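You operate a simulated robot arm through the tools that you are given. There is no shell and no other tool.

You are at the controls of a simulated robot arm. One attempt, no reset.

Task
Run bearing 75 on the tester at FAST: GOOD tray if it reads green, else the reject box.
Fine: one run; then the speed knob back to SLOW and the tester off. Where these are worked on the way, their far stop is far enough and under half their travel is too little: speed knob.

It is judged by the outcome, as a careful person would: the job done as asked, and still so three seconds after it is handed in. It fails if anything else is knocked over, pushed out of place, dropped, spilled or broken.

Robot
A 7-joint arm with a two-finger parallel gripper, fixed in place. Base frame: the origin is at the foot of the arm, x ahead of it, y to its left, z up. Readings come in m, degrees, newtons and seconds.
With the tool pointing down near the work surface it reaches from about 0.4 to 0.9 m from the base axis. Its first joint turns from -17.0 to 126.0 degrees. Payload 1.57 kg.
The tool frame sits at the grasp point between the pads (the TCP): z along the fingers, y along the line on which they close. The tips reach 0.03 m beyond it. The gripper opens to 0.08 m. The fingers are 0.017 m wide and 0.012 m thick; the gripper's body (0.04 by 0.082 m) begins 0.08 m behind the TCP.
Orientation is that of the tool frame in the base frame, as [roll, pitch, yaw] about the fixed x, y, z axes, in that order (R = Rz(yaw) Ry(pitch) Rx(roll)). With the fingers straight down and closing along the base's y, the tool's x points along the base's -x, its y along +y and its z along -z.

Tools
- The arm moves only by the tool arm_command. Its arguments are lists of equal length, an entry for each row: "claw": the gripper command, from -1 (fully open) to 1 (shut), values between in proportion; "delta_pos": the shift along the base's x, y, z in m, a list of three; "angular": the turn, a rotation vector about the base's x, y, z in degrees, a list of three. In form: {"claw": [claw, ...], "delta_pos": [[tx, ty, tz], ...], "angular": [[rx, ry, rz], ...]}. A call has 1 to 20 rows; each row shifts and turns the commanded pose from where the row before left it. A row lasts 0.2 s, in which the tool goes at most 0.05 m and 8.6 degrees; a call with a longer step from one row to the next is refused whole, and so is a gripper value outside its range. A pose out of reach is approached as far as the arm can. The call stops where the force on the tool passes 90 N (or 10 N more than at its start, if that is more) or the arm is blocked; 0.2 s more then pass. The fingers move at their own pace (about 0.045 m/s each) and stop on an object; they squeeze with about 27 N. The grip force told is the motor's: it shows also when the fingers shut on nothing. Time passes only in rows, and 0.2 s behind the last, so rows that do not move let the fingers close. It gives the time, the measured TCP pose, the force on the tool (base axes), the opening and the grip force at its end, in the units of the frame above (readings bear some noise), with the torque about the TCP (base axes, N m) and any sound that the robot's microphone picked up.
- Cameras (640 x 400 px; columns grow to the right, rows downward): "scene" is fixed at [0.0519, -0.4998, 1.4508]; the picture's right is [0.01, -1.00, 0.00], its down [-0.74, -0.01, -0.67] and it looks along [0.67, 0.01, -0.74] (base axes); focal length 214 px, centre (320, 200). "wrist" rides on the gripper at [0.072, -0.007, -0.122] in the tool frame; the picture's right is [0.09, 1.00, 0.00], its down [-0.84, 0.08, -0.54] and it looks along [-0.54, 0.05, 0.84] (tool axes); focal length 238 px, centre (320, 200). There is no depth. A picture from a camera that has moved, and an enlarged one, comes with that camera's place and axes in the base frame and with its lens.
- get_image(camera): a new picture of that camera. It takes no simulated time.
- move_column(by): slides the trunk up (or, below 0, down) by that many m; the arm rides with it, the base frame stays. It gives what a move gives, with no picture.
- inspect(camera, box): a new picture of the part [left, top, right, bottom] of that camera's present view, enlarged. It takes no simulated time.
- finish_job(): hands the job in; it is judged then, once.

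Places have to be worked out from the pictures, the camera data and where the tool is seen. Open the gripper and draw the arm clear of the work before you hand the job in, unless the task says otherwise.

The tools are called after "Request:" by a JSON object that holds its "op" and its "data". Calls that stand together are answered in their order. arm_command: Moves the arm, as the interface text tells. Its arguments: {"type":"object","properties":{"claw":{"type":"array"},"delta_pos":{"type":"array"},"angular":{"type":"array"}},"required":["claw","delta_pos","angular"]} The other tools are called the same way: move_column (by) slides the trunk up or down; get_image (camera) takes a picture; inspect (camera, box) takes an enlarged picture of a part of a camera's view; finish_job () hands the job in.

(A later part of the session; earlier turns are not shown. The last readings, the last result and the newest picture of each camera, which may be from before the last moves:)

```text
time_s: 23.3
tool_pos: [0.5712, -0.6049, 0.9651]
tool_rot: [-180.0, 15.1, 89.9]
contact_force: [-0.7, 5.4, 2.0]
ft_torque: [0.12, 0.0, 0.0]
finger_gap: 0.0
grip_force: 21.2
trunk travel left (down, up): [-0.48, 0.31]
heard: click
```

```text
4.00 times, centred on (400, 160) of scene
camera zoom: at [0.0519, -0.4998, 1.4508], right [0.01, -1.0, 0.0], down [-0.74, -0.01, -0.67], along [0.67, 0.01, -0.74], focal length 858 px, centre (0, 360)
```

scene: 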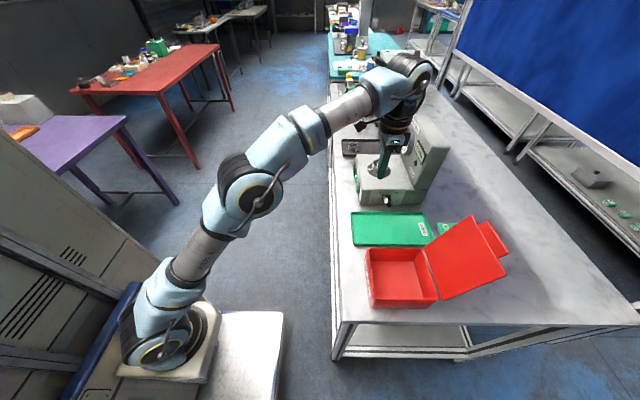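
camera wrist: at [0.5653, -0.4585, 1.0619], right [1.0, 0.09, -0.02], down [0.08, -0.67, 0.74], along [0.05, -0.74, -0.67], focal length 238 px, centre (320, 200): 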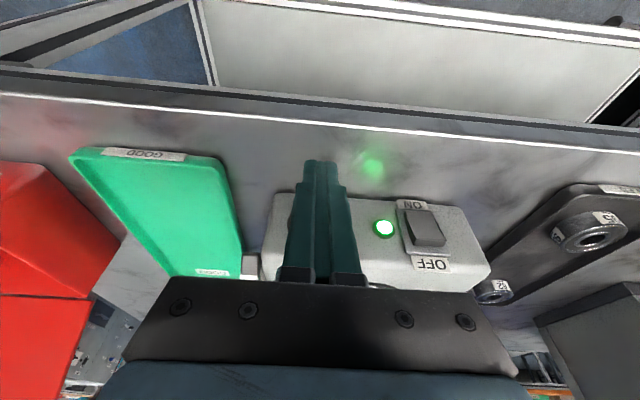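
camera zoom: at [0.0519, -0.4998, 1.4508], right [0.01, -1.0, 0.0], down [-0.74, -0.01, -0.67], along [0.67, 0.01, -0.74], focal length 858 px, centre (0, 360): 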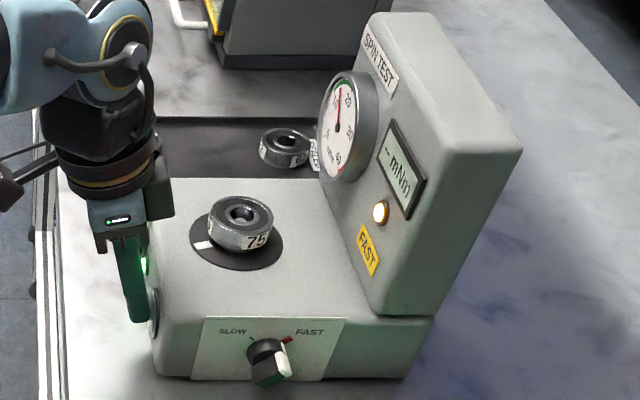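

A click was heard; the lamp on the tower is lit and the needle has risen, so the run has started. I retreat from START at once and look at the dial.

Request:
{"op": "arm_command", "data": {"claw": [1, 1, 1], "delta_pos": [[0, 0.01, 0], [0, 0.02, 0], [0, 0.03, 0]], "angular": [[0, 0, 0], [0, 0, 0], [0, 0, 0]]}}

Request:
{"op": "inspect", "data": {"camera": "scene", "box": [420, 110, 470, 170]}}

Request:
{"op": "inspect", "data": {"camera": "scene", "box": [420, 120, 445, 160]}}

Request:
{"op": "inspect", "data": {"camera": "scene", "box": [340, 110, 460, 210]}}

```text
time_s: 24.1
tool_pos: [0.5726, -0.5464, 0.9653]
tool_rot: [-180.0, 15.0, 89.8]
contact_force: [-0.2, -1.1, 0.0]
ft_torque: [0.03, -0.03, 0.0]
finger_gap: 0.0001
grip_force: 21.3
trunk travel left (down, up): [-0.48, 0.31]
```

```text
6.67 times, centred on (445, 140) of scene
camera zoom: at [0.0519, -0.4998, 1.4508], right [0.01, -1.0, 0.0], down [-0.74, -0.01, -0.67], along [0.67, 0.01, -0.74], focal length 1430 px, centre (-513, 600)
```

zoom: 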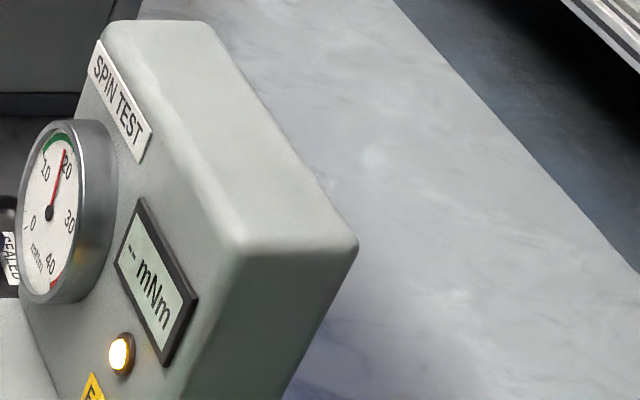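

```text
10.00 times, centred on (432, 140) of scene
camera zoom: at [0.0519, -0.4998, 1.4508], right [0.01, -1.0, 0.0], down [-0.74, -0.01, -0.67], along [0.67, 0.01, -0.74], focal length 2145 px, centre (-805, 800)
```

zoom: 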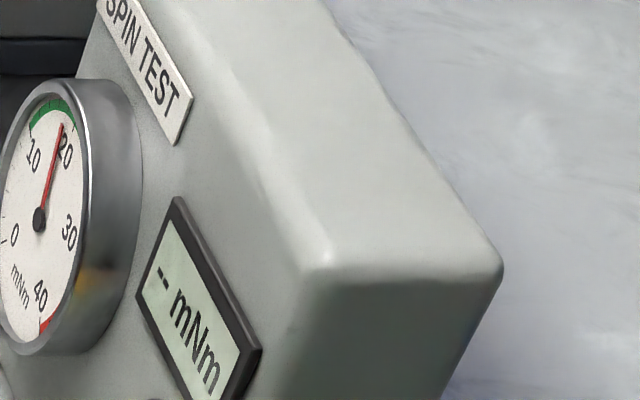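

```text
4.00 times, centred on (400, 160) of scene
camera zoom: at [0.0519, -0.4998, 1.4508], right [0.01, -1.0, 0.0], down [-0.74, -0.01, -0.67], along [0.67, 0.01, -0.74], focal length 858 px, centre (0, 360)
```

zoom: 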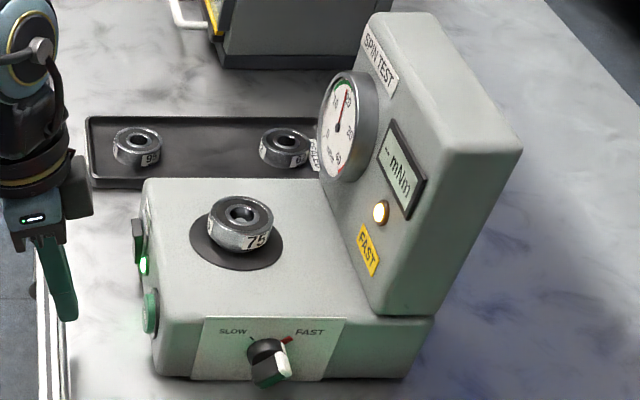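

The run is in progress (display "--", lamp lit, needle moving near 20). I wait still and watch for it to settle.

Request:
{"op": "arm_command", "data": {"claw": [1, 1, 1, 1], "delta_pos": [[0, 0, 0], [0, 0, 0], [0, 0, 0], [0, 0, 0]], "angular": [[0, 0, 0], [0, 0, 0], [0, 0, 0], [0, 0, 0]]}}

Request:
{"op": "inspect", "data": {"camera": "scene", "box": [410, 120, 450, 170]}}

```text
time_s: 25.1
tool_pos: [0.574, -0.5443, 0.9658]
tool_rot: [180.0, 15.1, 90.0]
contact_force: [-0.9, -0.1, 0.3]
ft_torque: [0.01, 0.04, -0.01]
finger_gap: 0.0002
grip_force: 21.3
trunk travel left (down, up): [-0.48, 0.31]
```

```text
8.00 times, centred on (430, 145) of scene
camera zoom: at [0.0519, -0.4998, 1.4508], right [0.01, -1.0, 0.0], down [-0.74, -0.01, -0.67], along [0.67, 0.01, -0.74], focal length 1716 px, centre (-560, 640)
```

zoom: 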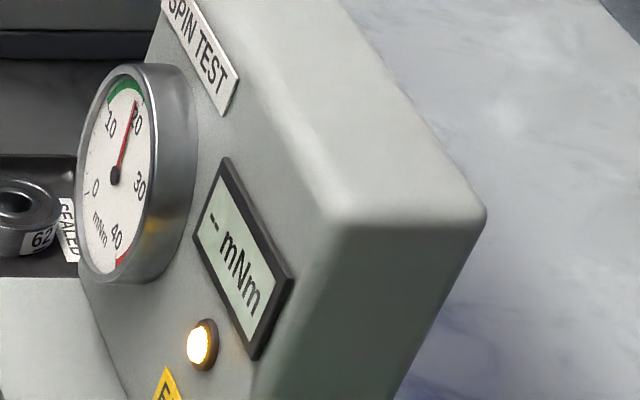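

Still running, needle about 18–19. I keep waiting.

Request:
{"op": "arm_command", "data": {"claw": [1, 1, 1, 1, 1], "delta_pos": [[0, 0, 0], [0, 0, 0], [0, 0, 0], [0, 0, 0], [0, 0, 0]], "angular": [[0, 0, 0], [0, 0, 0], [0, 0, 0], [0, 0, 0], [0, 0, 0]]}}

Request:
{"op": "inspect", "data": {"camera": "scene", "box": [410, 120, 450, 170]}}

Request:
{"op": "inspect", "data": {"camera": "scene", "box": [416, 126, 436, 156]}}

```text
time_s: 26.3
tool_pos: [0.5722, -0.544, 0.9662]
tool_rot: [179.9, 15.1, 90.0]
contact_force: [-0.6, -0.3, 0.6]
ft_torque: [0.0, 0.02, 0.01]
finger_gap: 0.0001
grip_force: 21.4
trunk travel left (down, up): [-0.48, 0.31]
```

```text
8.00 times, centred on (430, 145) of scene
camera zoom: at [0.0519, -0.4998, 1.4508], right [0.01, -1.0, 0.0], down [-0.74, -0.01, -0.67], along [0.67, 0.01, -0.74], focal length 1716 px, centre (-560, 640)
```

zoom: 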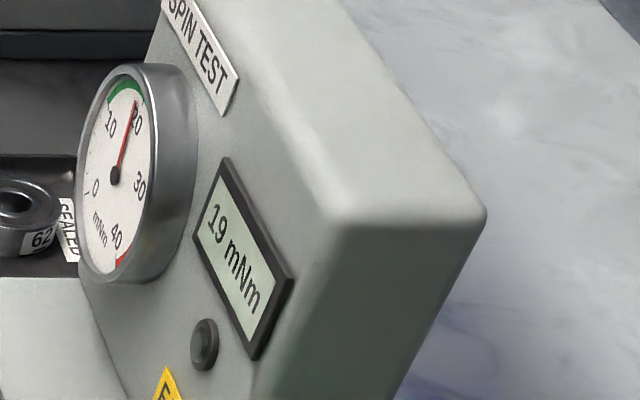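

```text
13.33 times, centred on (426, 141) of scene
camera zoom: at [0.0519, -0.4998, 1.4508], right [0.01, -1.0, 0.0], down [-0.74, -0.01, -0.67], along [0.67, 0.01, -0.74], focal length 2860 px, centre (-1093, 987)
```

zoom: 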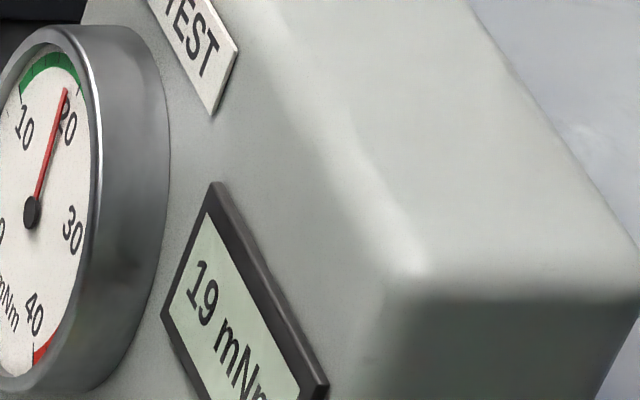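

The run ended: display 19 mNm, lamp out, needle within the green arc. I rise and tilt to get a square look at the dial to be sure where the green ends.

Request:
{"op": "arm_command", "data": {"claw": [1, 1, 1, 1, 1, 1], "delta_pos": [[0, 0, 0.035], [0, 0, 0.035], [-0.015, 0, 0.035], [-0.015, 0, 0.035], [-0.015, 0, 0.035], [-0.005, 0, 0.01]], "angular": [[0, 0, 0], [0, 0, 0], [-7.5, 0, 0], [-7.5, 0, 0], [0, 0, 0], [0, 0, 0]]}}

Request:
{"op": "get_image", "data": {"camera": "wrist"}}

```text
time_s: 27.7
tool_pos: [0.5223, -0.5437, 1.1498]
tool_rot: [-180.0, 30.0, 90.0]
contact_force: [-0.4, -0.4, 1.0]
ft_torque: [-0.01, 0.02, -0.03]
finger_gap: 0.0
grip_force: 21.5
trunk travel left (down, up): [-0.48, 0.31]
```

```text
taken
camera wrist: at [0.5159, -0.4214, 1.22], right [1.0, 0.08, -0.05], down [0.08, -0.45, 0.89], along [0.05, -0.89, -0.46], focal length 238 px, centre (320, 200)
```

wrist: 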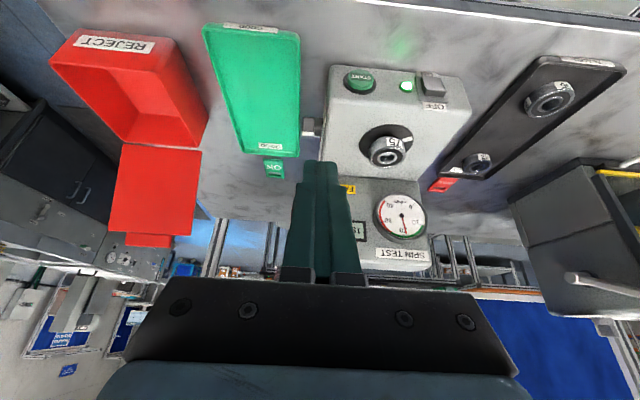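

Request:
{"op": "inspect", "data": {"camera": "wrist", "box": [365, 185, 435, 250]}}

Request:
{"op": "inspect", "data": {"camera": "wrist", "box": [300, 60, 480, 180]}}

```text
6.15 times, centred on (400, 218) of wrist
camera zoom: at [0.5159, -0.4214, 1.22], right [1.0, 0.08, -0.05], down [0.08, -0.45, 0.89], along [0.05, -0.89, -0.46], focal length 1467 px, centre (-172, 92)
```

zoom: 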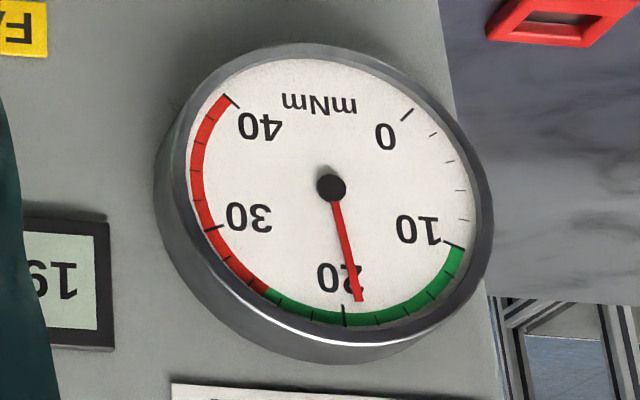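

```text
3.33 times, centred on (390, 120) of wrist
camera zoom: at [0.5159, -0.4214, 1.22], right [1.0, 0.08, -0.05], down [0.08, -0.45, 0.89], along [0.05, -0.89, -0.46], focal length 794 px, centre (87, 467)
```

zoom: 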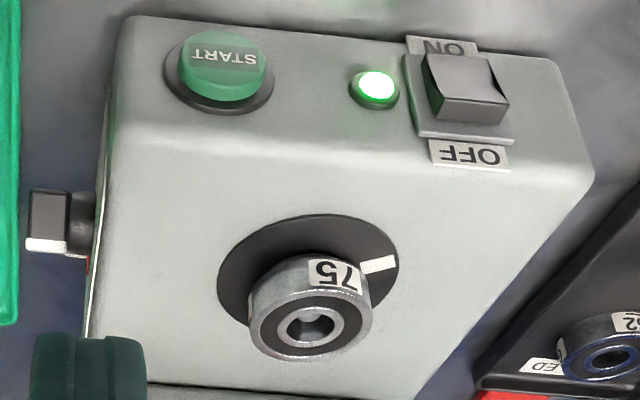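

The green band runs from 10 to about 26, so 19 mNm is green: bearing 75 goes to the GOOD tray. Now the knob back: I straighten the tool, turn it to close along y, open the fingers to 60 mm and come over the knob at height.

Request:
{"op": "arm_command", "data": {"claw": [1, 1, 1, 1, -0.5, -0.5, -0.5, -0.5, -0.5, -0.5, -0.5, -0.5, -0.5, -0.5, -0.5], "delta_pos": [[0, 0, 0], [0, 0, 0], [0, 0, 0], [0, 0, 0], [-0.0016, -0.015, 0], [-0.0016, -0.015, 0], [-0.0016, -0.015, 0], [-0.0016, -0.015, 0], [-0.0016, -0.015, 0], [-0.0016, -0.015, 0], [-0.0016, -0.015, 0], [-0.0016, -0.015, 0], [-0.0016, -0.015, 0], [-0.0016, -0.015, 0], [-0.0016, -0.015, 0]], "angular": [[7.5, 0, 0], [7.5, 0, 0], [7.5, 0, 0], [7.5, 0, 0], [0, 0, 8.18], [0, 0, 8.18], [0, 0, 8.18], [0, 0, 8.18], [0, 0, 8.18], [0, 0, 8.18], [0, 0, 8.18], [0, 0, 8.18], [0, 0, 8.18], [0, 0, 8.18], [0, 0, 8.18]]}}

Request:
{"op": "get_image", "data": {"camera": "wrist"}}

Request:
{"op": "get_image", "data": {"camera": "scene"}}

```text
time_s: 30.9
tool_pos: [0.4508, -0.6175, 1.1864]
tool_rot: [-179.0, 1.7, 177.8]
contact_force: [0.4, -0.7, -1.5]
ft_torque: [0.11, 0.02, 0.0]
finger_gap: 0.0601
grip_force: 0.1
out of reach, approached as far as the arm can: row 9, 10, 11, 12, 13, 14, 15
trunk travel left (down, up): [-0.48, 0.31]
```

```text
taken
camera wrist: at [0.3766, -0.6193, 1.3056], right [-0.05, 1.0, -0.02], down [0.82, 0.05, 0.57], along [0.57, 0.02, -0.82], focal length 238 px, centre (320, 200)
```

wrist: 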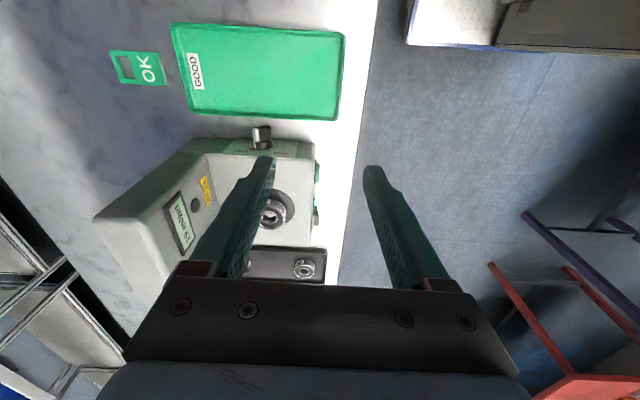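

```text
taken
```

scene: 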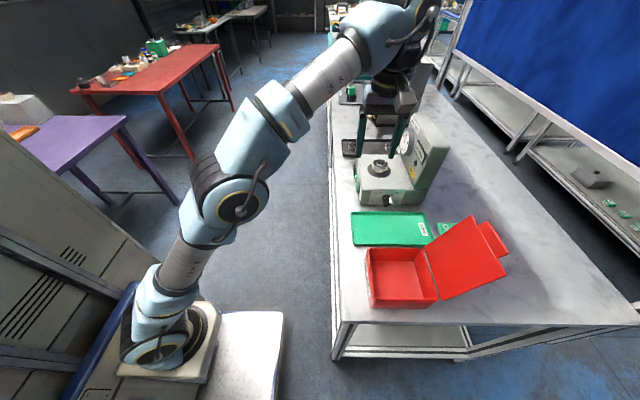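

The arm ran out of reach here because the trunk is low and the tool high. I raise the trunk back by 0.17 m, which puts the wrist at a better height for reach.

Request:
{"op": "move_column", "data": {"by": 0.17}}

Request:
{"op": "arm_command", "data": {"claw": [-0.5], "delta_pos": [[0, 0, -0.005]], "angular": [[0, 0, 0]]}}

```text
time_s: 32.8
tool_pos: [0.451, -0.6171, 1.3568]
tool_rot: [-179.1, 1.9, 177.6]
contact_force: [0.2, -0.3, 1.3]
ft_torque: [-0.01, 0.01, -0.01]
finger_gap: 0.0597
grip_force: 0.1
trunk travel left (down, up): [-0.65, 0.14]
```

```text
time_s: 33.2
tool_pos: [0.4512, -0.6171, 1.3517]
tool_rot: [-179.0, 1.8, 177.6]
contact_force: [0.3, -0.3, 0.1]
ft_torque: [0.01, -0.02, 0.02]
finger_gap: 0.0602
grip_force: 0.0
trunk travel left (down, up): [-0.65, 0.14]
```

The commanded pose follows the measured one, good. I correct the small tilt and come down to about z=1.10 over the knob.

Request:
{"op": "arm_command", "data": {"claw": [-0.5, -0.5, -0.5, -0.5, -0.5, -0.5], "delta_pos": [[0.0, 0.0, -0.048], [0.0, 0.0, -0.048], [0.0133, -0.0207, -0.04], [0.0133, -0.0207, -0.04], [0.0133, -0.0207, -0.04], [0.0133, -0.0207, -0.036]], "angular": [[1.08, 1.75, 2.4], [0, 0, 0], [0, 0, 0], [0, 0, 0], [0, 0, 0], [0, 0, 0]]}}

Request:
{"op": "get_image", "data": {"camera": "wrist"}}

Request:
{"op": "get_image", "data": {"camera": "scene"}}

```text
time_s: 34.6
tool_pos: [0.5021, -0.6984, 1.1008]
tool_rot: [179.9, 0.0, -180.0]
contact_force: [-0.8, 0.2, 0.3]
ft_torque: [-0.03, 0.01, 0.02]
finger_gap: 0.06
grip_force: 0.0
trunk travel left (down, up): [-0.65, 0.14]
```

```text
taken
camera wrist: at [0.4316, -0.7043, 1.222], right [-0.09, 1.0, 0.0], down [0.84, 0.08, 0.54], along [0.54, 0.05, -0.84], focal length 238 px, centre (320, 200)
```

wrist: 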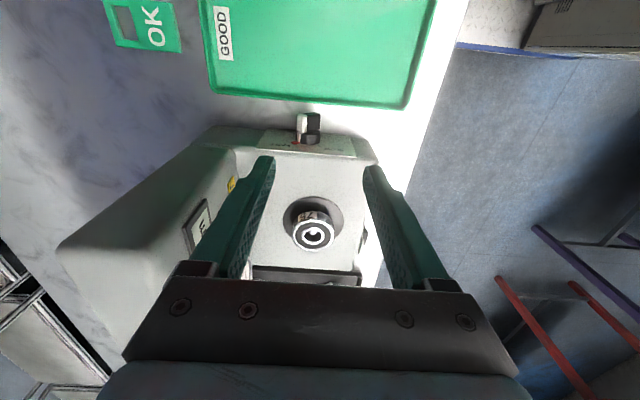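

```text
taken
```

scene: 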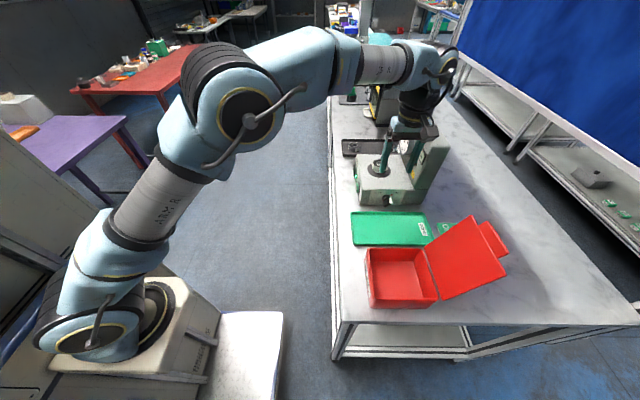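

Reach is good with the trunk up. I check the knob's place in this view before descending around it.

Request:
{"op": "inspect", "data": {"camera": "wrist", "box": [270, 100, 350, 155]}}

Request:
{"op": "inspect", "data": {"camera": "scene", "box": [350, 100, 460, 210]}}

```text
7.27 times, centred on (310, 128) of wrist
camera zoom: at [0.4316, -0.7043, 1.222], right [-0.09, 1.0, 0.0], down [0.84, 0.08, 0.54], along [0.54, 0.05, -0.84], focal length 1734 px, centre (393, 727)
```

zoom: 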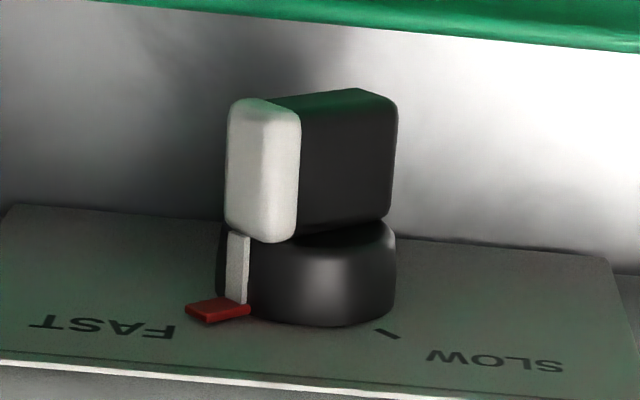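

```text
3.64 times, centred on (405, 155) of scene
camera zoom: at [0.0519, -0.4998, 1.4508], right [0.01, -1.0, 0.0], down [-0.74, -0.01, -0.67], along [0.67, 0.01, -0.74], focal length 780 px, centre (11, 364)
```

zoom: 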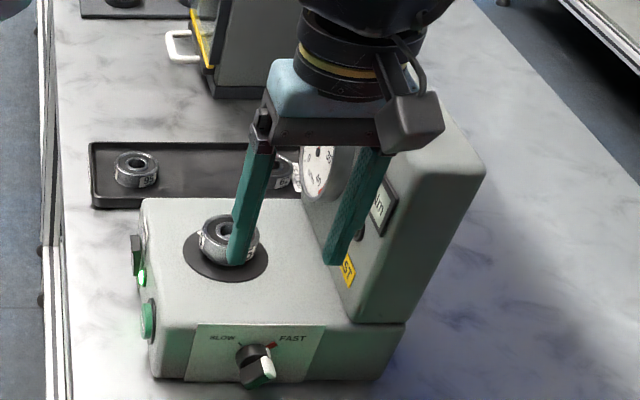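

The knob is centred at y≈-0.710, between the fingers' lines. I shift 11 mm to -y and descend so that the fingers straddle the bar with the tips just above its axis.

Request:
{"op": "arm_command", "data": {"claw": [-0.5, -0.5, -0.5, -0.5, -0.5, -0.5], "delta_pos": [[0.002, -0.011, 0], [0, 0, -0.03], [0, 0, -0.03], [0, 0, -0.03], [0, 0, -0.025], [0, 0, -0.011]], "angular": [[0, 0, 0], [0, 0, 0], [0, 0, 0], [0, 0, 0], [0, 0, 0], [0, 0, 0]]}}

Request:
{"op": "inspect", "data": {"camera": "scene", "box": [350, 120, 440, 210]}}

Request:
{"op": "get_image", "data": {"camera": "wrist"}}

```text
time_s: 36.0
tool_pos: [0.5068, -0.7108, 0.9736]
tool_rot: [179.9, -0.1, -180.0]
contact_force: [0.2, -0.4, -1.0]
ft_torque: [0.0, 0.02, 0.01]
finger_gap: 0.06
grip_force: 0.1
trunk travel left (down, up): [-0.65, 0.14]
```

```text
4.44 times, centred on (395, 165) of scene
camera zoom: at [0.0519, -0.4998, 1.4508], right [0.01, -1.0, 0.0], down [-0.74, -0.01, -0.67], along [0.67, 0.01, -0.74], focal length 953 px, centre (-13, 356)
```

zoom: 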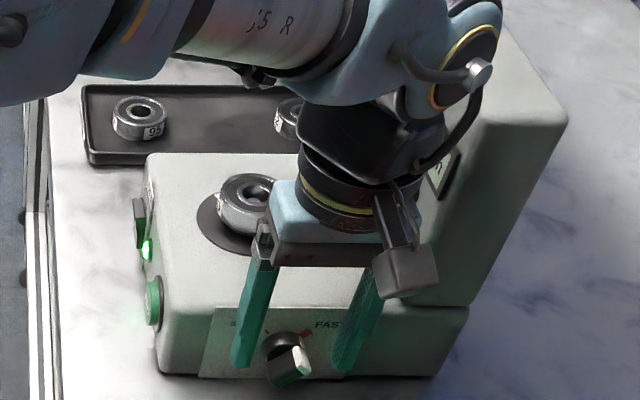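

```text
taken
camera wrist: at [0.4353, -0.7169, 1.0953], right [-0.09, 1.0, 0.0], down [0.84, 0.08, 0.54], along [0.54, 0.05, -0.84], focal length 238 px, centre (320, 200)
```

wrist: 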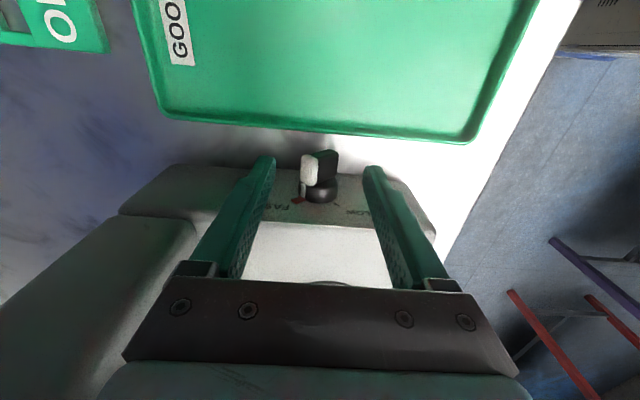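

Both fingers straddle the bar with room at each side. I raise 2 mm and move +y, so the -y finger pushes the bar's white end back toward SLOW.

Request:
{"op": "arm_command", "data": {"claw": [-0.5, -0.5, -0.5, -0.5, -0.5, -0.5, -0.5, -0.5], "delta_pos": [[-0.002, 0.005, 0.002], [0, 0.007, 0], [0, 0.004, 0], [0, 0.003, 0], [0, 0.003, 0], [0, 0.002, 0], [0, 0.002, 0], [0, 0, 0]], "angular": [[0, 0, 0], [0, 0, 0], [0, 0, 0], [0, 0, 0], [0, 0, 0], [0, 0, 0], [0, 0, 0], [0, 0, 0]]}}

Request:
{"op": "inspect", "data": {"camera": "scene", "box": [350, 120, 440, 210]}}

Request:
{"op": "inspect", "data": {"camera": "wrist", "box": [240, 120, 400, 240]}}

```text
time_s: 37.8
tool_pos: [0.5049, -0.6866, 0.9771]
tool_rot: [-179.9, 0.1, 179.8]
contact_force: [0.0, -16.6, 11.1]
ft_torque: [-0.96, 0.16, -0.14]
finger_gap: 0.0752
grip_force: 8.6
trunk travel left (down, up): [-0.65, 0.14]
```

```text
4.44 times, centred on (395, 165) of scene
camera zoom: at [0.0519, -0.4998, 1.4508], right [0.01, -1.0, 0.0], down [-0.74, -0.01, -0.67], along [0.67, 0.01, -0.74], focal length 953 px, centre (-13, 356)
```

zoom: 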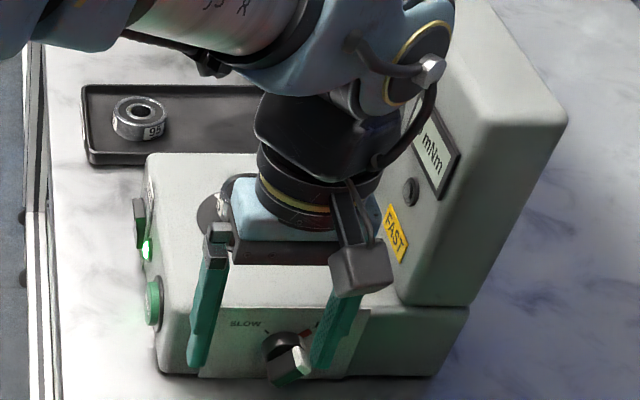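

```text
3.33 times, centred on (320, 180) of wrist
camera zoom: at [0.4332, -0.692, 1.0982], right [-0.09, 1.0, 0.0], down [0.84, 0.08, 0.54], along [0.54, 0.05, -0.84], focal length 794 px, centre (320, 267)
```

zoom: 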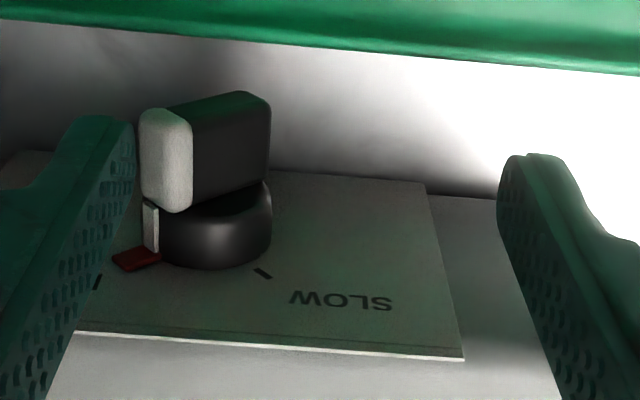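

The finger only pressed on the bar's end (almost along the bar) and was itself pushed open (gap 75 mm), the knob hardly turned. I back off, open fully so the finger sits on its stop, lower the tips to about the axis height so that the bar's corner is caught, and push again.

Request:
{"op": "arm_command", "data": {"claw": [-1, -1, -1, -1, -1, -1, -1, -1, -1], "delta_pos": [[0, -0.01, 0], [0, 0, 0], [0, 0, -0.0075], [0, 0.004, 0], [0, 0.004, 0], [0, 0.003, 0], [0, 0.003, 0], [0, 0.002, 0], [0, 0, 0]], "angular": [[0, 0, 0], [0, 0, 0], [0, 0, 0], [0, 0, 0], [0, 0, 0], [0, 0, 0], [0, 0, 0], [0, 0, 0], [0, 0, 0]]}}

Request:
{"op": "inspect", "data": {"camera": "wrist", "box": [240, 120, 400, 240]}}

Request:
{"op": "inspect", "data": {"camera": "scene", "box": [350, 120, 440, 210]}}

```text
time_s: 39.8
tool_pos: [0.5042, -0.678, 0.9672]
tool_rot: [179.7, 0.0, 180.0]
contact_force: [-0.8, -0.3, -0.5]
ft_torque: [0.0, -0.01, 0.01]
finger_gap: 0.0798
grip_force: 0.0
trunk travel left (down, up): [-0.65, 0.14]
```

```text
3.33 times, centred on (320, 180) of wrist
camera zoom: at [0.434, -0.6853, 1.0894], right [-0.09, 1.0, 0.0], down [0.84, 0.08, 0.54], along [0.54, 0.05, -0.84], focal length 794 px, centre (320, 267)
```

zoom: 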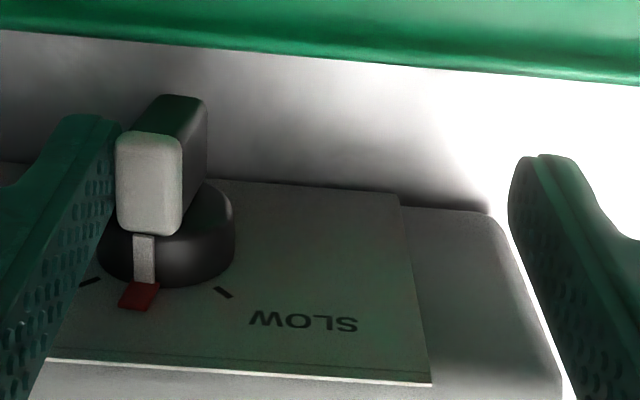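

```text
4.44 times, centred on (395, 165) of scene
camera zoom: at [0.0519, -0.4998, 1.4508], right [0.01, -1.0, 0.0], down [-0.74, -0.01, -0.67], along [0.67, 0.01, -0.74], focal length 953 px, centre (-13, 356)
```

zoom: 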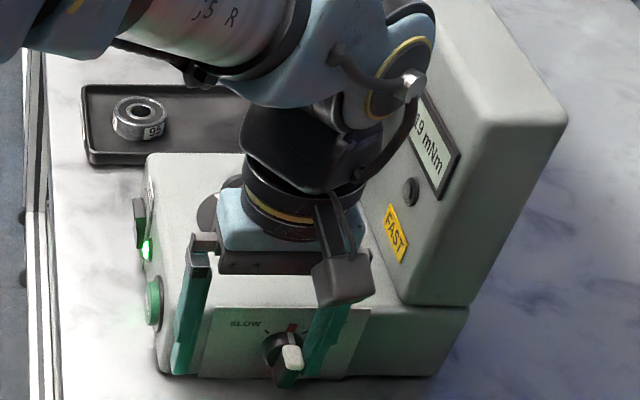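

It turned easily: the bar is now nearly upright. I raise the tips to about 9 mm above the axis and go on pushing +y to the SLOW stop.

Request:
{"op": "arm_command", "data": {"claw": [-1, -1, -1, -1, -1, -1, -1], "delta_pos": [[0, -0.001, 0.008], [0, 0.003, 0], [0, 0.002, 0], [0, 0.002, 0], [0, 0.002, 0], [0, 0.002, 0], [0, 0, 0]], "angular": [[0, 0, 0], [0, 0, 0], [0, 0, 0], [0, 0, 0], [0, 0, 0], [0, 0, 0], [0, 0, 0]]}}

Request:
{"op": "inspect", "data": {"camera": "wrist", "box": [240, 120, 400, 240]}}

Request:
{"op": "inspect", "data": {"camera": "scene", "box": [350, 120, 440, 210]}}

```text
time_s: 41.4
tool_pos: [0.5037, -0.6714, 0.9788]
tool_rot: [-179.8, 0.1, -180.0]
contact_force: [1.0, -14.2, 7.5]
ft_torque: [-0.73, -0.11, 0.12]
finger_gap: 0.0801
grip_force: 0.0
trunk travel left (down, up): [-0.65, 0.14]
```

```text
3.33 times, centred on (320, 180) of wrist
camera zoom: at [0.433, -0.6766, 1.0994], right [-0.09, 1.0, 0.0], down [0.84, 0.08, 0.54], along [0.54, 0.05, -0.84], focal length 794 px, centre (320, 267)
```

zoom: 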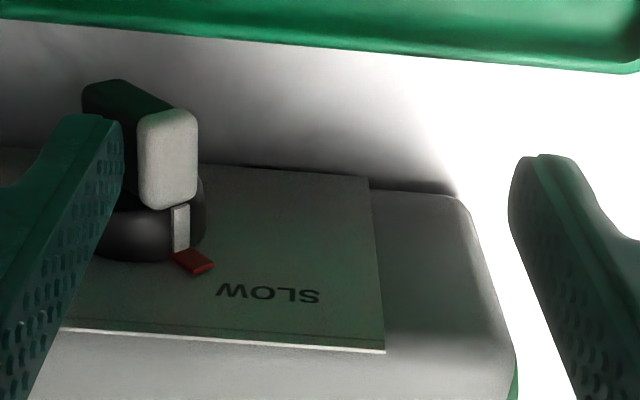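

```text
4.44 times, centred on (395, 165) of scene
camera zoom: at [0.0519, -0.4998, 1.4508], right [0.01, -1.0, 0.0], down [-0.74, -0.01, -0.67], along [0.67, 0.01, -0.74], focal length 953 px, centre (-13, 356)
```

zoom: 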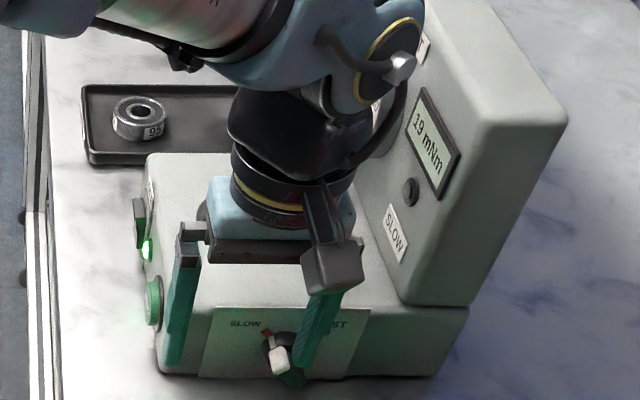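

The red mark is at SLOW and the plate reads SLOW. I lift off first, then rise to z≈1.10.

Request:
{"op": "arm_command", "data": {"claw": [-1, -1, -1, -1, -1, -1], "delta_pos": [[0, -0.001, 0.006], [0, -0.002, 0.01], [0, 0, 0.02], [0, 0, 0.03], [0, 0, 0.03], [0, 0, 0.03]], "angular": [[0, 0, 0], [0, 0, 0], [0, 0, 0], [0, 0, 0], [0, 0, 0], [0, 0, 0]]}}

Request:
{"op": "inspect", "data": {"camera": "wrist", "box": [240, 80, 400, 200]}}

Request:
{"op": "inspect", "data": {"camera": "scene", "box": [350, 120, 440, 210]}}

```text
time_s: 42.8
tool_pos: [0.5017, -0.6714, 1.1034]
tool_rot: [179.9, 0.0, -179.9]
contact_force: [-0.3, 0.2, -0.2]
ft_torque: [0.01, 0.0, -0.01]
finger_gap: 0.0799
grip_force: 0.0
trunk travel left (down, up): [-0.65, 0.14]
```

```text
3.33 times, centred on (320, 140) of wrist
camera zoom: at [0.4323, -0.6782, 1.2249], right [-0.09, 1.0, 0.0], down [0.84, 0.08, 0.54], along [0.54, 0.05, -0.84], focal length 794 px, centre (320, 400)
```

zoom: 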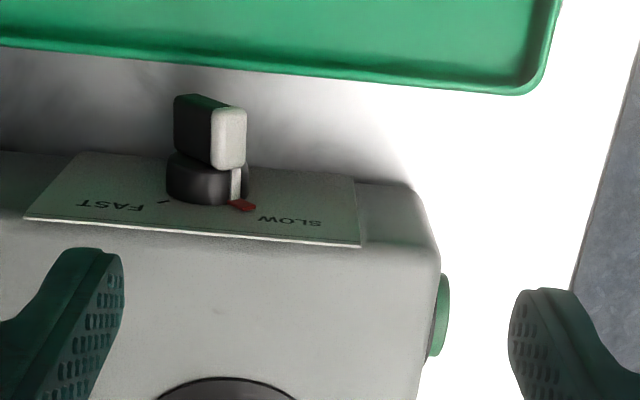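

```text
4.44 times, centred on (395, 165) of scene
camera zoom: at [0.0519, -0.4998, 1.4508], right [0.01, -1.0, 0.0], down [-0.74, -0.01, -0.67], along [0.67, 0.01, -0.74], focal length 953 px, centre (-13, 356)
```

zoom: 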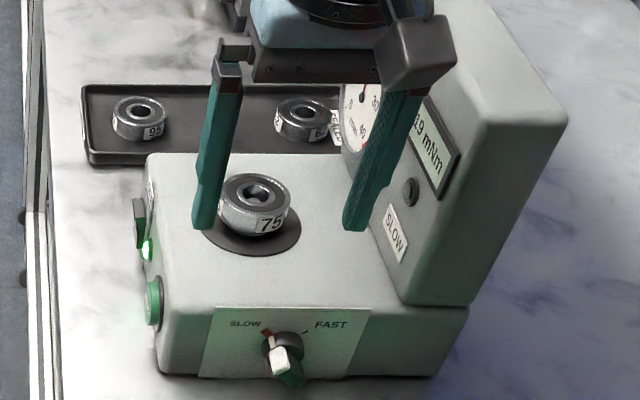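

The knob rests at SLOW as at the start. Next the rocker: I close the fingers, turn the tool back to yaw 90 with the 15° tilt and go to the +y side near x=0.667.

Request:
{"op": "arm_command", "data": {"claw": [1, 1, 1, 1, 1, 1, 1, 1, 1, 1, 1, 1, 1], "delta_pos": [[0, 0.025, 0], [0.01, 0.025, 0], [0.015, 0.02, 0], [0.017, 0.02, 0], [0.017, 0.016, 0], [0.017, 0.01, 0], [0.017, 0.005, 0], [0.018, 0, 0], [0.018, 0, 0], [0.018, 0, 0], [0.018, 0, 0], [0, 0, 0], [0, 0, 0]], "angular": [[0, 0, -8.18], [0, 0, -8.18], [0, 0, -8.18], [0, 0, -8.18], [0, 0, -8.18], [0, 0, -8.18], [0, 0, -8.18], [0, 0, -8.18], [0, 0, -8.18], [0, 0, -8.18], [0, 0, -8.18], [-7.5, 0, 0], [-7.5, 0, 0]]}}

Request:
{"op": "get_image", "data": {"camera": "wrist"}}

Request:
{"op": "inspect", "data": {"camera": "scene", "box": [330, 100, 440, 210]}}

```text
time_s: 45.6
tool_pos: [0.6685, -0.5505, 1.1036]
tool_rot: [179.9, 15.1, 89.9]
contact_force: [0.9, -0.8, -0.6]
ft_torque: [0.03, 0.0, 0.01]
finger_gap: 0.0
grip_force: 21.1
trunk travel left (down, up): [-0.65, 0.14]
```

```text
taken
camera wrist: at [0.6633, -0.4497, 1.2013], right [1.0, 0.09, -0.02], down [0.08, -0.67, 0.74], along [0.05, -0.74, -0.67], focal length 238 px, centre (320, 200)
```

wrist: 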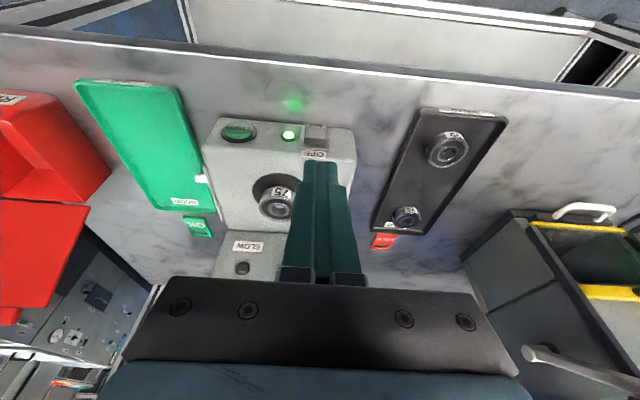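

```text
3.64 times, centred on (385, 155) of scene
camera zoom: at [0.0519, -0.4998, 1.4508], right [0.01, -1.0, 0.0], down [-0.74, -0.01, -0.67], along [0.67, 0.01, -0.74], focal length 780 px, centre (84, 364)
```

zoom: 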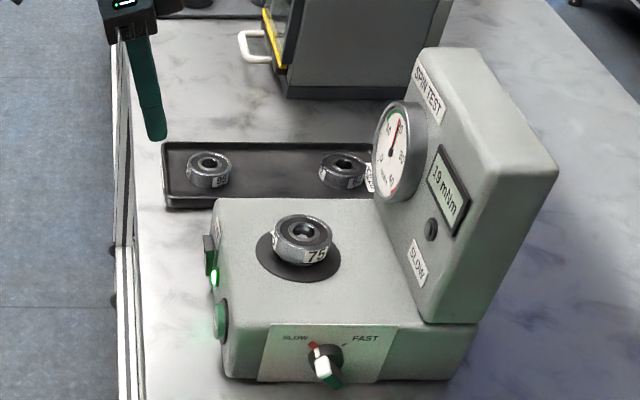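

I refine the rocker's place from this view.

Request:
{"op": "inspect", "data": {"camera": "wrist", "box": [270, 110, 350, 170]}}

```text
6.67 times, centred on (310, 140) of wrist
camera zoom: at [0.6633, -0.4497, 1.2013], right [1.0, 0.09, -0.02], down [0.08, -0.67, 0.74], along [0.05, -0.74, -0.67], focal length 1589 px, centre (387, 600)
```

zoom: 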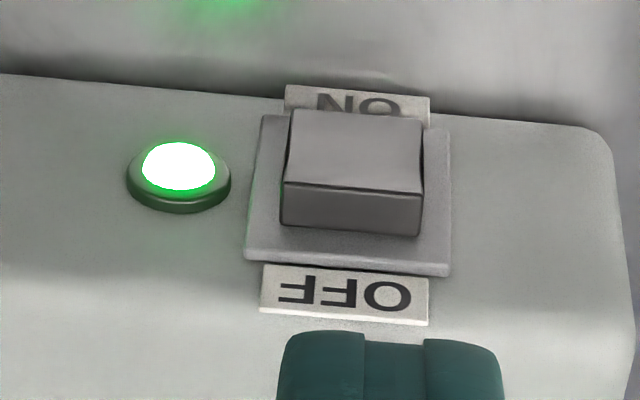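

The rocker's standing edge is at (0.6655, -0.615, 0.951). I descend beside it so the tip corner faces its upper half at z≈0.945.

Request:
{"op": "arm_command", "data": {"claw": [1, 1, 1, 1, 1, 1], "delta_pos": [[-0.002, 0, -0.03], [0, 0, -0.03], [0, 0, -0.03], [0, 0, -0.03], [0, 0, -0.012], [0, 0, 0]], "angular": [[0, 0, 0], [0, 0, 0], [0, 0, 0], [0, 0, 0], [0, 0, 0], [0, 0, 0]]}}

Request:
{"op": "inspect", "data": {"camera": "scene", "box": [330, 100, 440, 210]}}

Request:
{"op": "get_image", "data": {"camera": "wrist"}}

```text
time_s: 47.0
tool_pos: [0.6667, -0.5526, 0.97]
tool_rot: [179.8, 15.0, 90.1]
contact_force: [0.8, -0.4, -0.7]
ft_torque: [0.02, 0.0, 0.01]
finger_gap: 0.0
grip_force: 21.4
trunk travel left (down, up): [-0.65, 0.14]
```

```text
3.64 times, centred on (385, 155) of scene
camera zoom: at [0.0519, -0.4998, 1.4508], right [0.01, -1.0, 0.0], down [-0.74, -0.01, -0.67], along [0.67, 0.01, -0.74], focal length 780 px, centre (84, 364)
```

zoom: 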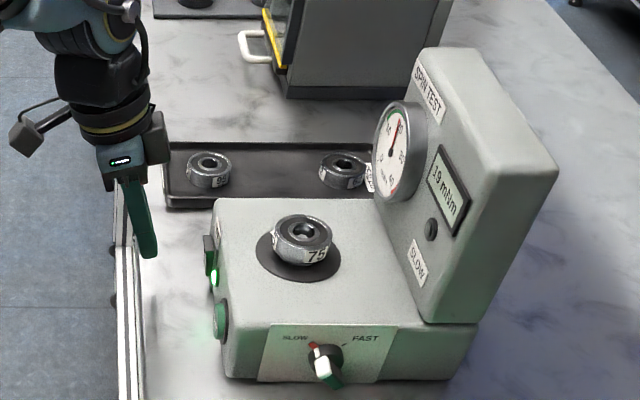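

```text
taken
camera wrist: at [0.661, -0.4507, 1.0688], right [1.0, 0.09, -0.02], down [0.08, -0.67, 0.74], along [0.05, -0.74, -0.67], focal length 238 px, centre (320, 200)
```

wrist: 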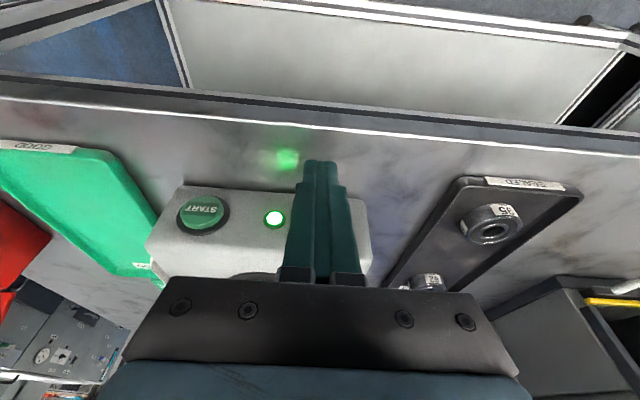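

The tip is in line with the rocker's upper half, clear of the lamp and the sealed tray. I push toward -y slowly.

Request:
{"op": "arm_command", "data": {"claw": [1, 1, 1, 1, 1, 1, 1, 1, 1], "delta_pos": [[0, -0.015, 0.002], [0, -0.015, 0], [0, -0.012, 0], [0, -0.004, 0], [0, -0.003, 0], [0, -0.002, 0], [0, -0.002, 0], [0, -0.002, 0], [0, 0, 0]], "angular": [[0, 0, 0], [0, 0, 0], [0, 0, 0], [0, 0, 0], [0, 0, 0], [0, 0, 0], [0, 0, 0], [0, 0, 0], [0, 0, 0]]}}

Request:
{"op": "inspect", "data": {"camera": "scene", "box": [330, 100, 440, 210]}}

Request:
{"op": "get_image", "data": {"camera": "wrist"}}

```text
time_s: 49.0
tool_pos: [0.6673, -0.5987, 0.9733]
tool_rot: [-179.9, 14.6, 90.1]
contact_force: [-14.2, 53.8, 14.8]
ft_torque: [1.24, -0.29, -0.36]
finger_gap: 0.0001
grip_force: 21.0
trunk travel left (down, up): [-0.65, 0.14]
heard: click
```

```text
3.64 times, centred on (385, 155) of scene
camera zoom: at [0.0519, -0.4998, 1.4508], right [0.01, -1.0, 0.0], down [-0.74, -0.01, -0.67], along [0.67, 0.01, -0.74], focal length 780 px, centre (84, 364)
```

zoom: 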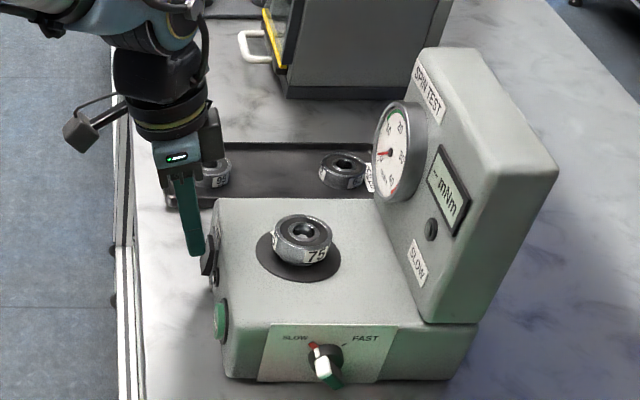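

```text
taken
camera wrist: at [0.6613, -0.4988, 1.0731], right [1.0, 0.09, -0.02], down [0.08, -0.67, 0.74], along [0.05, -0.73, -0.68], focal length 238 px, centre (320, 200)
```

wrist: 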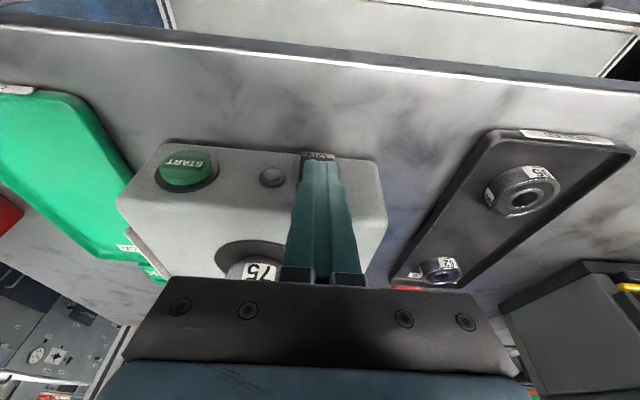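

Click: the lamp is out and the needle fell to 0, so the tester is off (54 N at the rocker's stop). I retreat at once and check the rocker and that the tester did not shift.

Request:
{"op": "arm_command", "data": {"claw": [1, 1, 1, 1, 1], "delta_pos": [[0, 0.01, 0], [0, 0.02, 0], [0, 0.02, 0.01], [0, 0, 0.03], [0, 0, 0.03]], "angular": [[0, 0, 0], [0, 0, 0], [0, 0, 0], [0, 0, 0], [0, 0, 0]]}}

Request:
{"op": "inspect", "data": {"camera": "scene", "box": [330, 90, 490, 210]}}

Request:
{"op": "get_image", "data": {"camera": "wrist"}}

Request:
{"op": "inspect", "data": {"camera": "wrist", "box": [250, 110, 370, 200]}}

```text
time_s: 50.2
tool_pos: [0.6669, -0.5552, 1.0413]
tool_rot: [180.0, 14.9, 89.9]
contact_force: [-0.1, 0.0, -0.7]
ft_torque: [-0.01, 0.02, -0.01]
finger_gap: 0.0
grip_force: 20.8
trunk travel left (down, up): [-0.65, 0.14]
```

```text
3.33 times, centred on (410, 150) of scene
camera zoom: at [0.0519, -0.4998, 1.4508], right [0.01, -1.0, 0.0], down [-0.74, -0.01, -0.67], along [0.67, 0.01, -0.74], focal length 715 px, centre (20, 367)
```

zoom: 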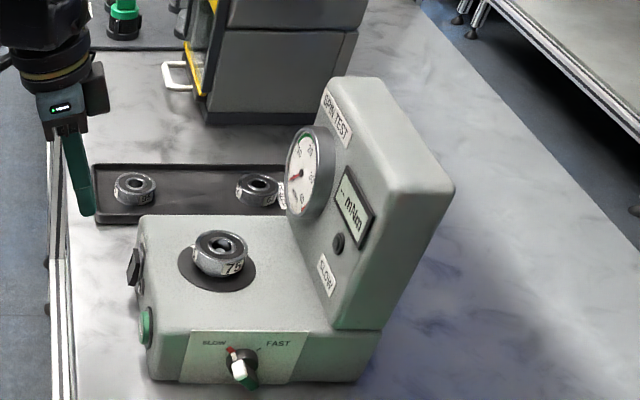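

```text
taken
camera wrist: at [0.6615, -0.4543, 1.1407], right [1.0, 0.09, -0.02], down [0.08, -0.67, 0.74], along [0.05, -0.74, -0.67], focal length 238 px, centre (320, 200)
```

wrist: 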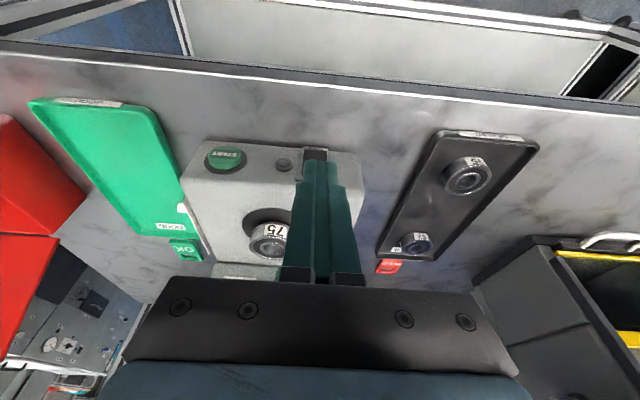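

```text
4.44 times, centred on (310, 155) of wrist
camera zoom: at [0.6615, -0.4543, 1.1407], right [1.0, 0.09, -0.02], down [0.08, -0.67, 0.74], along [0.05, -0.74, -0.67], focal length 1059 px, centre (364, 400)
```

zoom: 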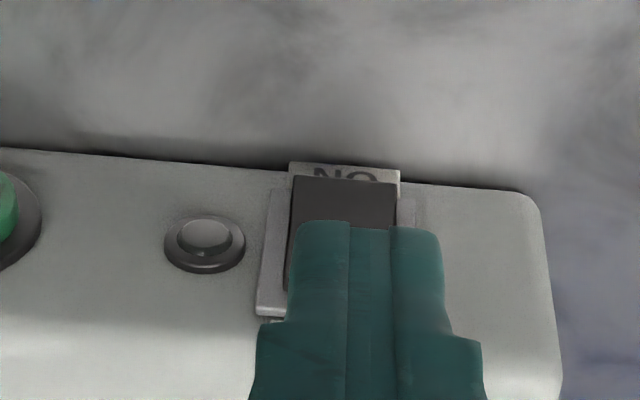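

The tester is off and stands exactly where it did; the plate and knob read SLOW. Now bearing 75: I open the gripper and go over it, keeping yaw 90 and the 15° tilt (pads closing along x, away from the gauge).

Request:
{"op": "arm_command", "data": {"claw": [-1, -1, -1, -1, -1, -1], "delta_pos": [[0, 0, 0.03], [0, 0, 0.03], [-0.011, -0.033, 0], [-0.011, -0.033, 0], [-0.011, -0.033, 0], [-0.011, -0.034, 0]], "angular": [[0, 0, 0], [0, 0, 0], [0, 0, 0], [0, 0, 0], [0, 0, 0], [0, 0, 0]]}}

Request:
{"op": "get_image", "data": {"camera": "wrist"}}

Request:
{"op": "inspect", "data": {"camera": "scene", "box": [340, 90, 460, 210]}}

```text
time_s: 51.6
tool_pos: [0.6243, -0.6897, 1.1042]
tool_rot: [179.9, 15.1, 90.1]
contact_force: [-0.3, -0.5, 0.4]
ft_torque: [-0.05, 0.04, 0.02]
finger_gap: 0.0802
grip_force: 0.0
trunk travel left (down, up): [-0.65, 0.14]
```

```text
taken
camera wrist: at [0.6175, -0.5872, 1.2025], right [1.0, 0.09, -0.02], down [0.08, -0.67, 0.74], along [0.05, -0.74, -0.67], focal length 238 px, centre (320, 200)
```

wrist: 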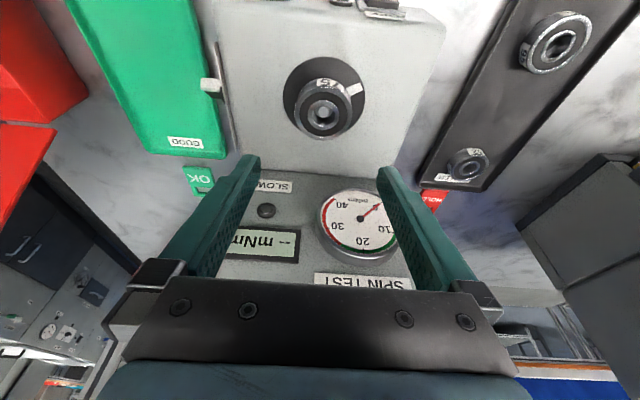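

```text
3.33 times, centred on (400, 150) of scene
camera zoom: at [0.0519, -0.4998, 1.4508], right [0.01, -1.0, 0.0], down [-0.74, -0.01, -0.67], along [0.67, 0.01, -0.74], focal length 715 px, centre (53, 367)
```

zoom: 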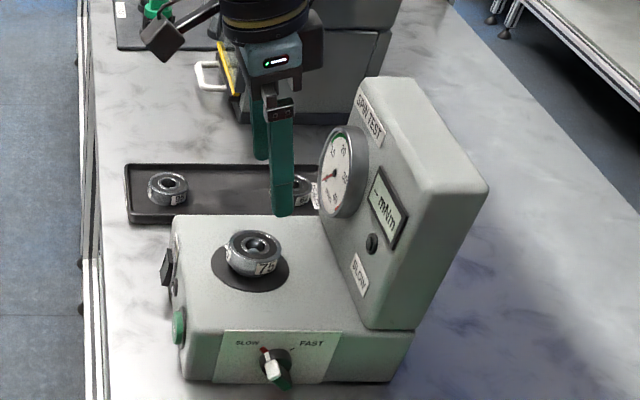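

The arm reaches here well. I enlarge the bearing to fix its centre and top.

Request:
{"op": "inspect", "data": {"camera": "wrist", "box": [270, 45, 380, 150]}}

Request:
{"op": "inspect", "data": {"camera": "scene", "box": [365, 140, 415, 180]}}

```text
3.81 times, centred on (325, 98) of wrist
camera zoom: at [0.6175, -0.5872, 1.2025], right [1.0, 0.09, -0.02], down [0.08, -0.67, 0.74], along [0.05, -0.74, -0.67], focal length 908 px, centre (301, 590)
```

zoom: 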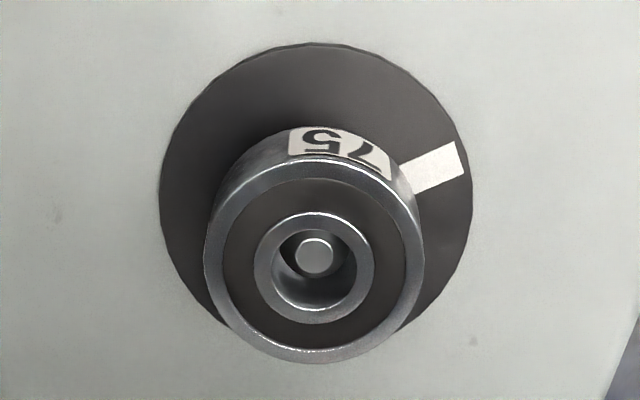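

```text
10.00 times, centred on (390, 160) of scene
camera zoom: at [0.0519, -0.4998, 1.4508], right [0.01, -1.0, 0.0], down [-0.74, -0.01, -0.67], along [0.67, 0.01, -0.74], focal length 2145 px, centre (-380, 600)
```

zoom: 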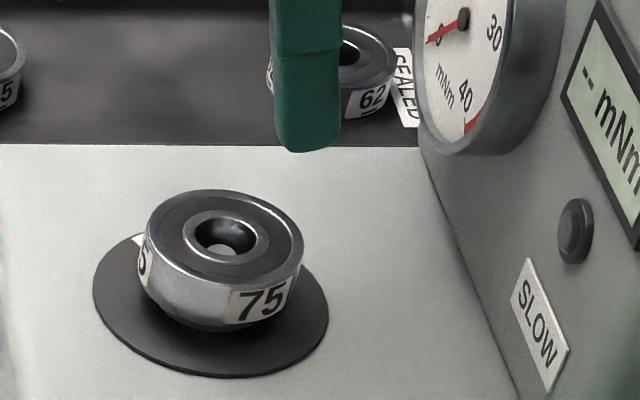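

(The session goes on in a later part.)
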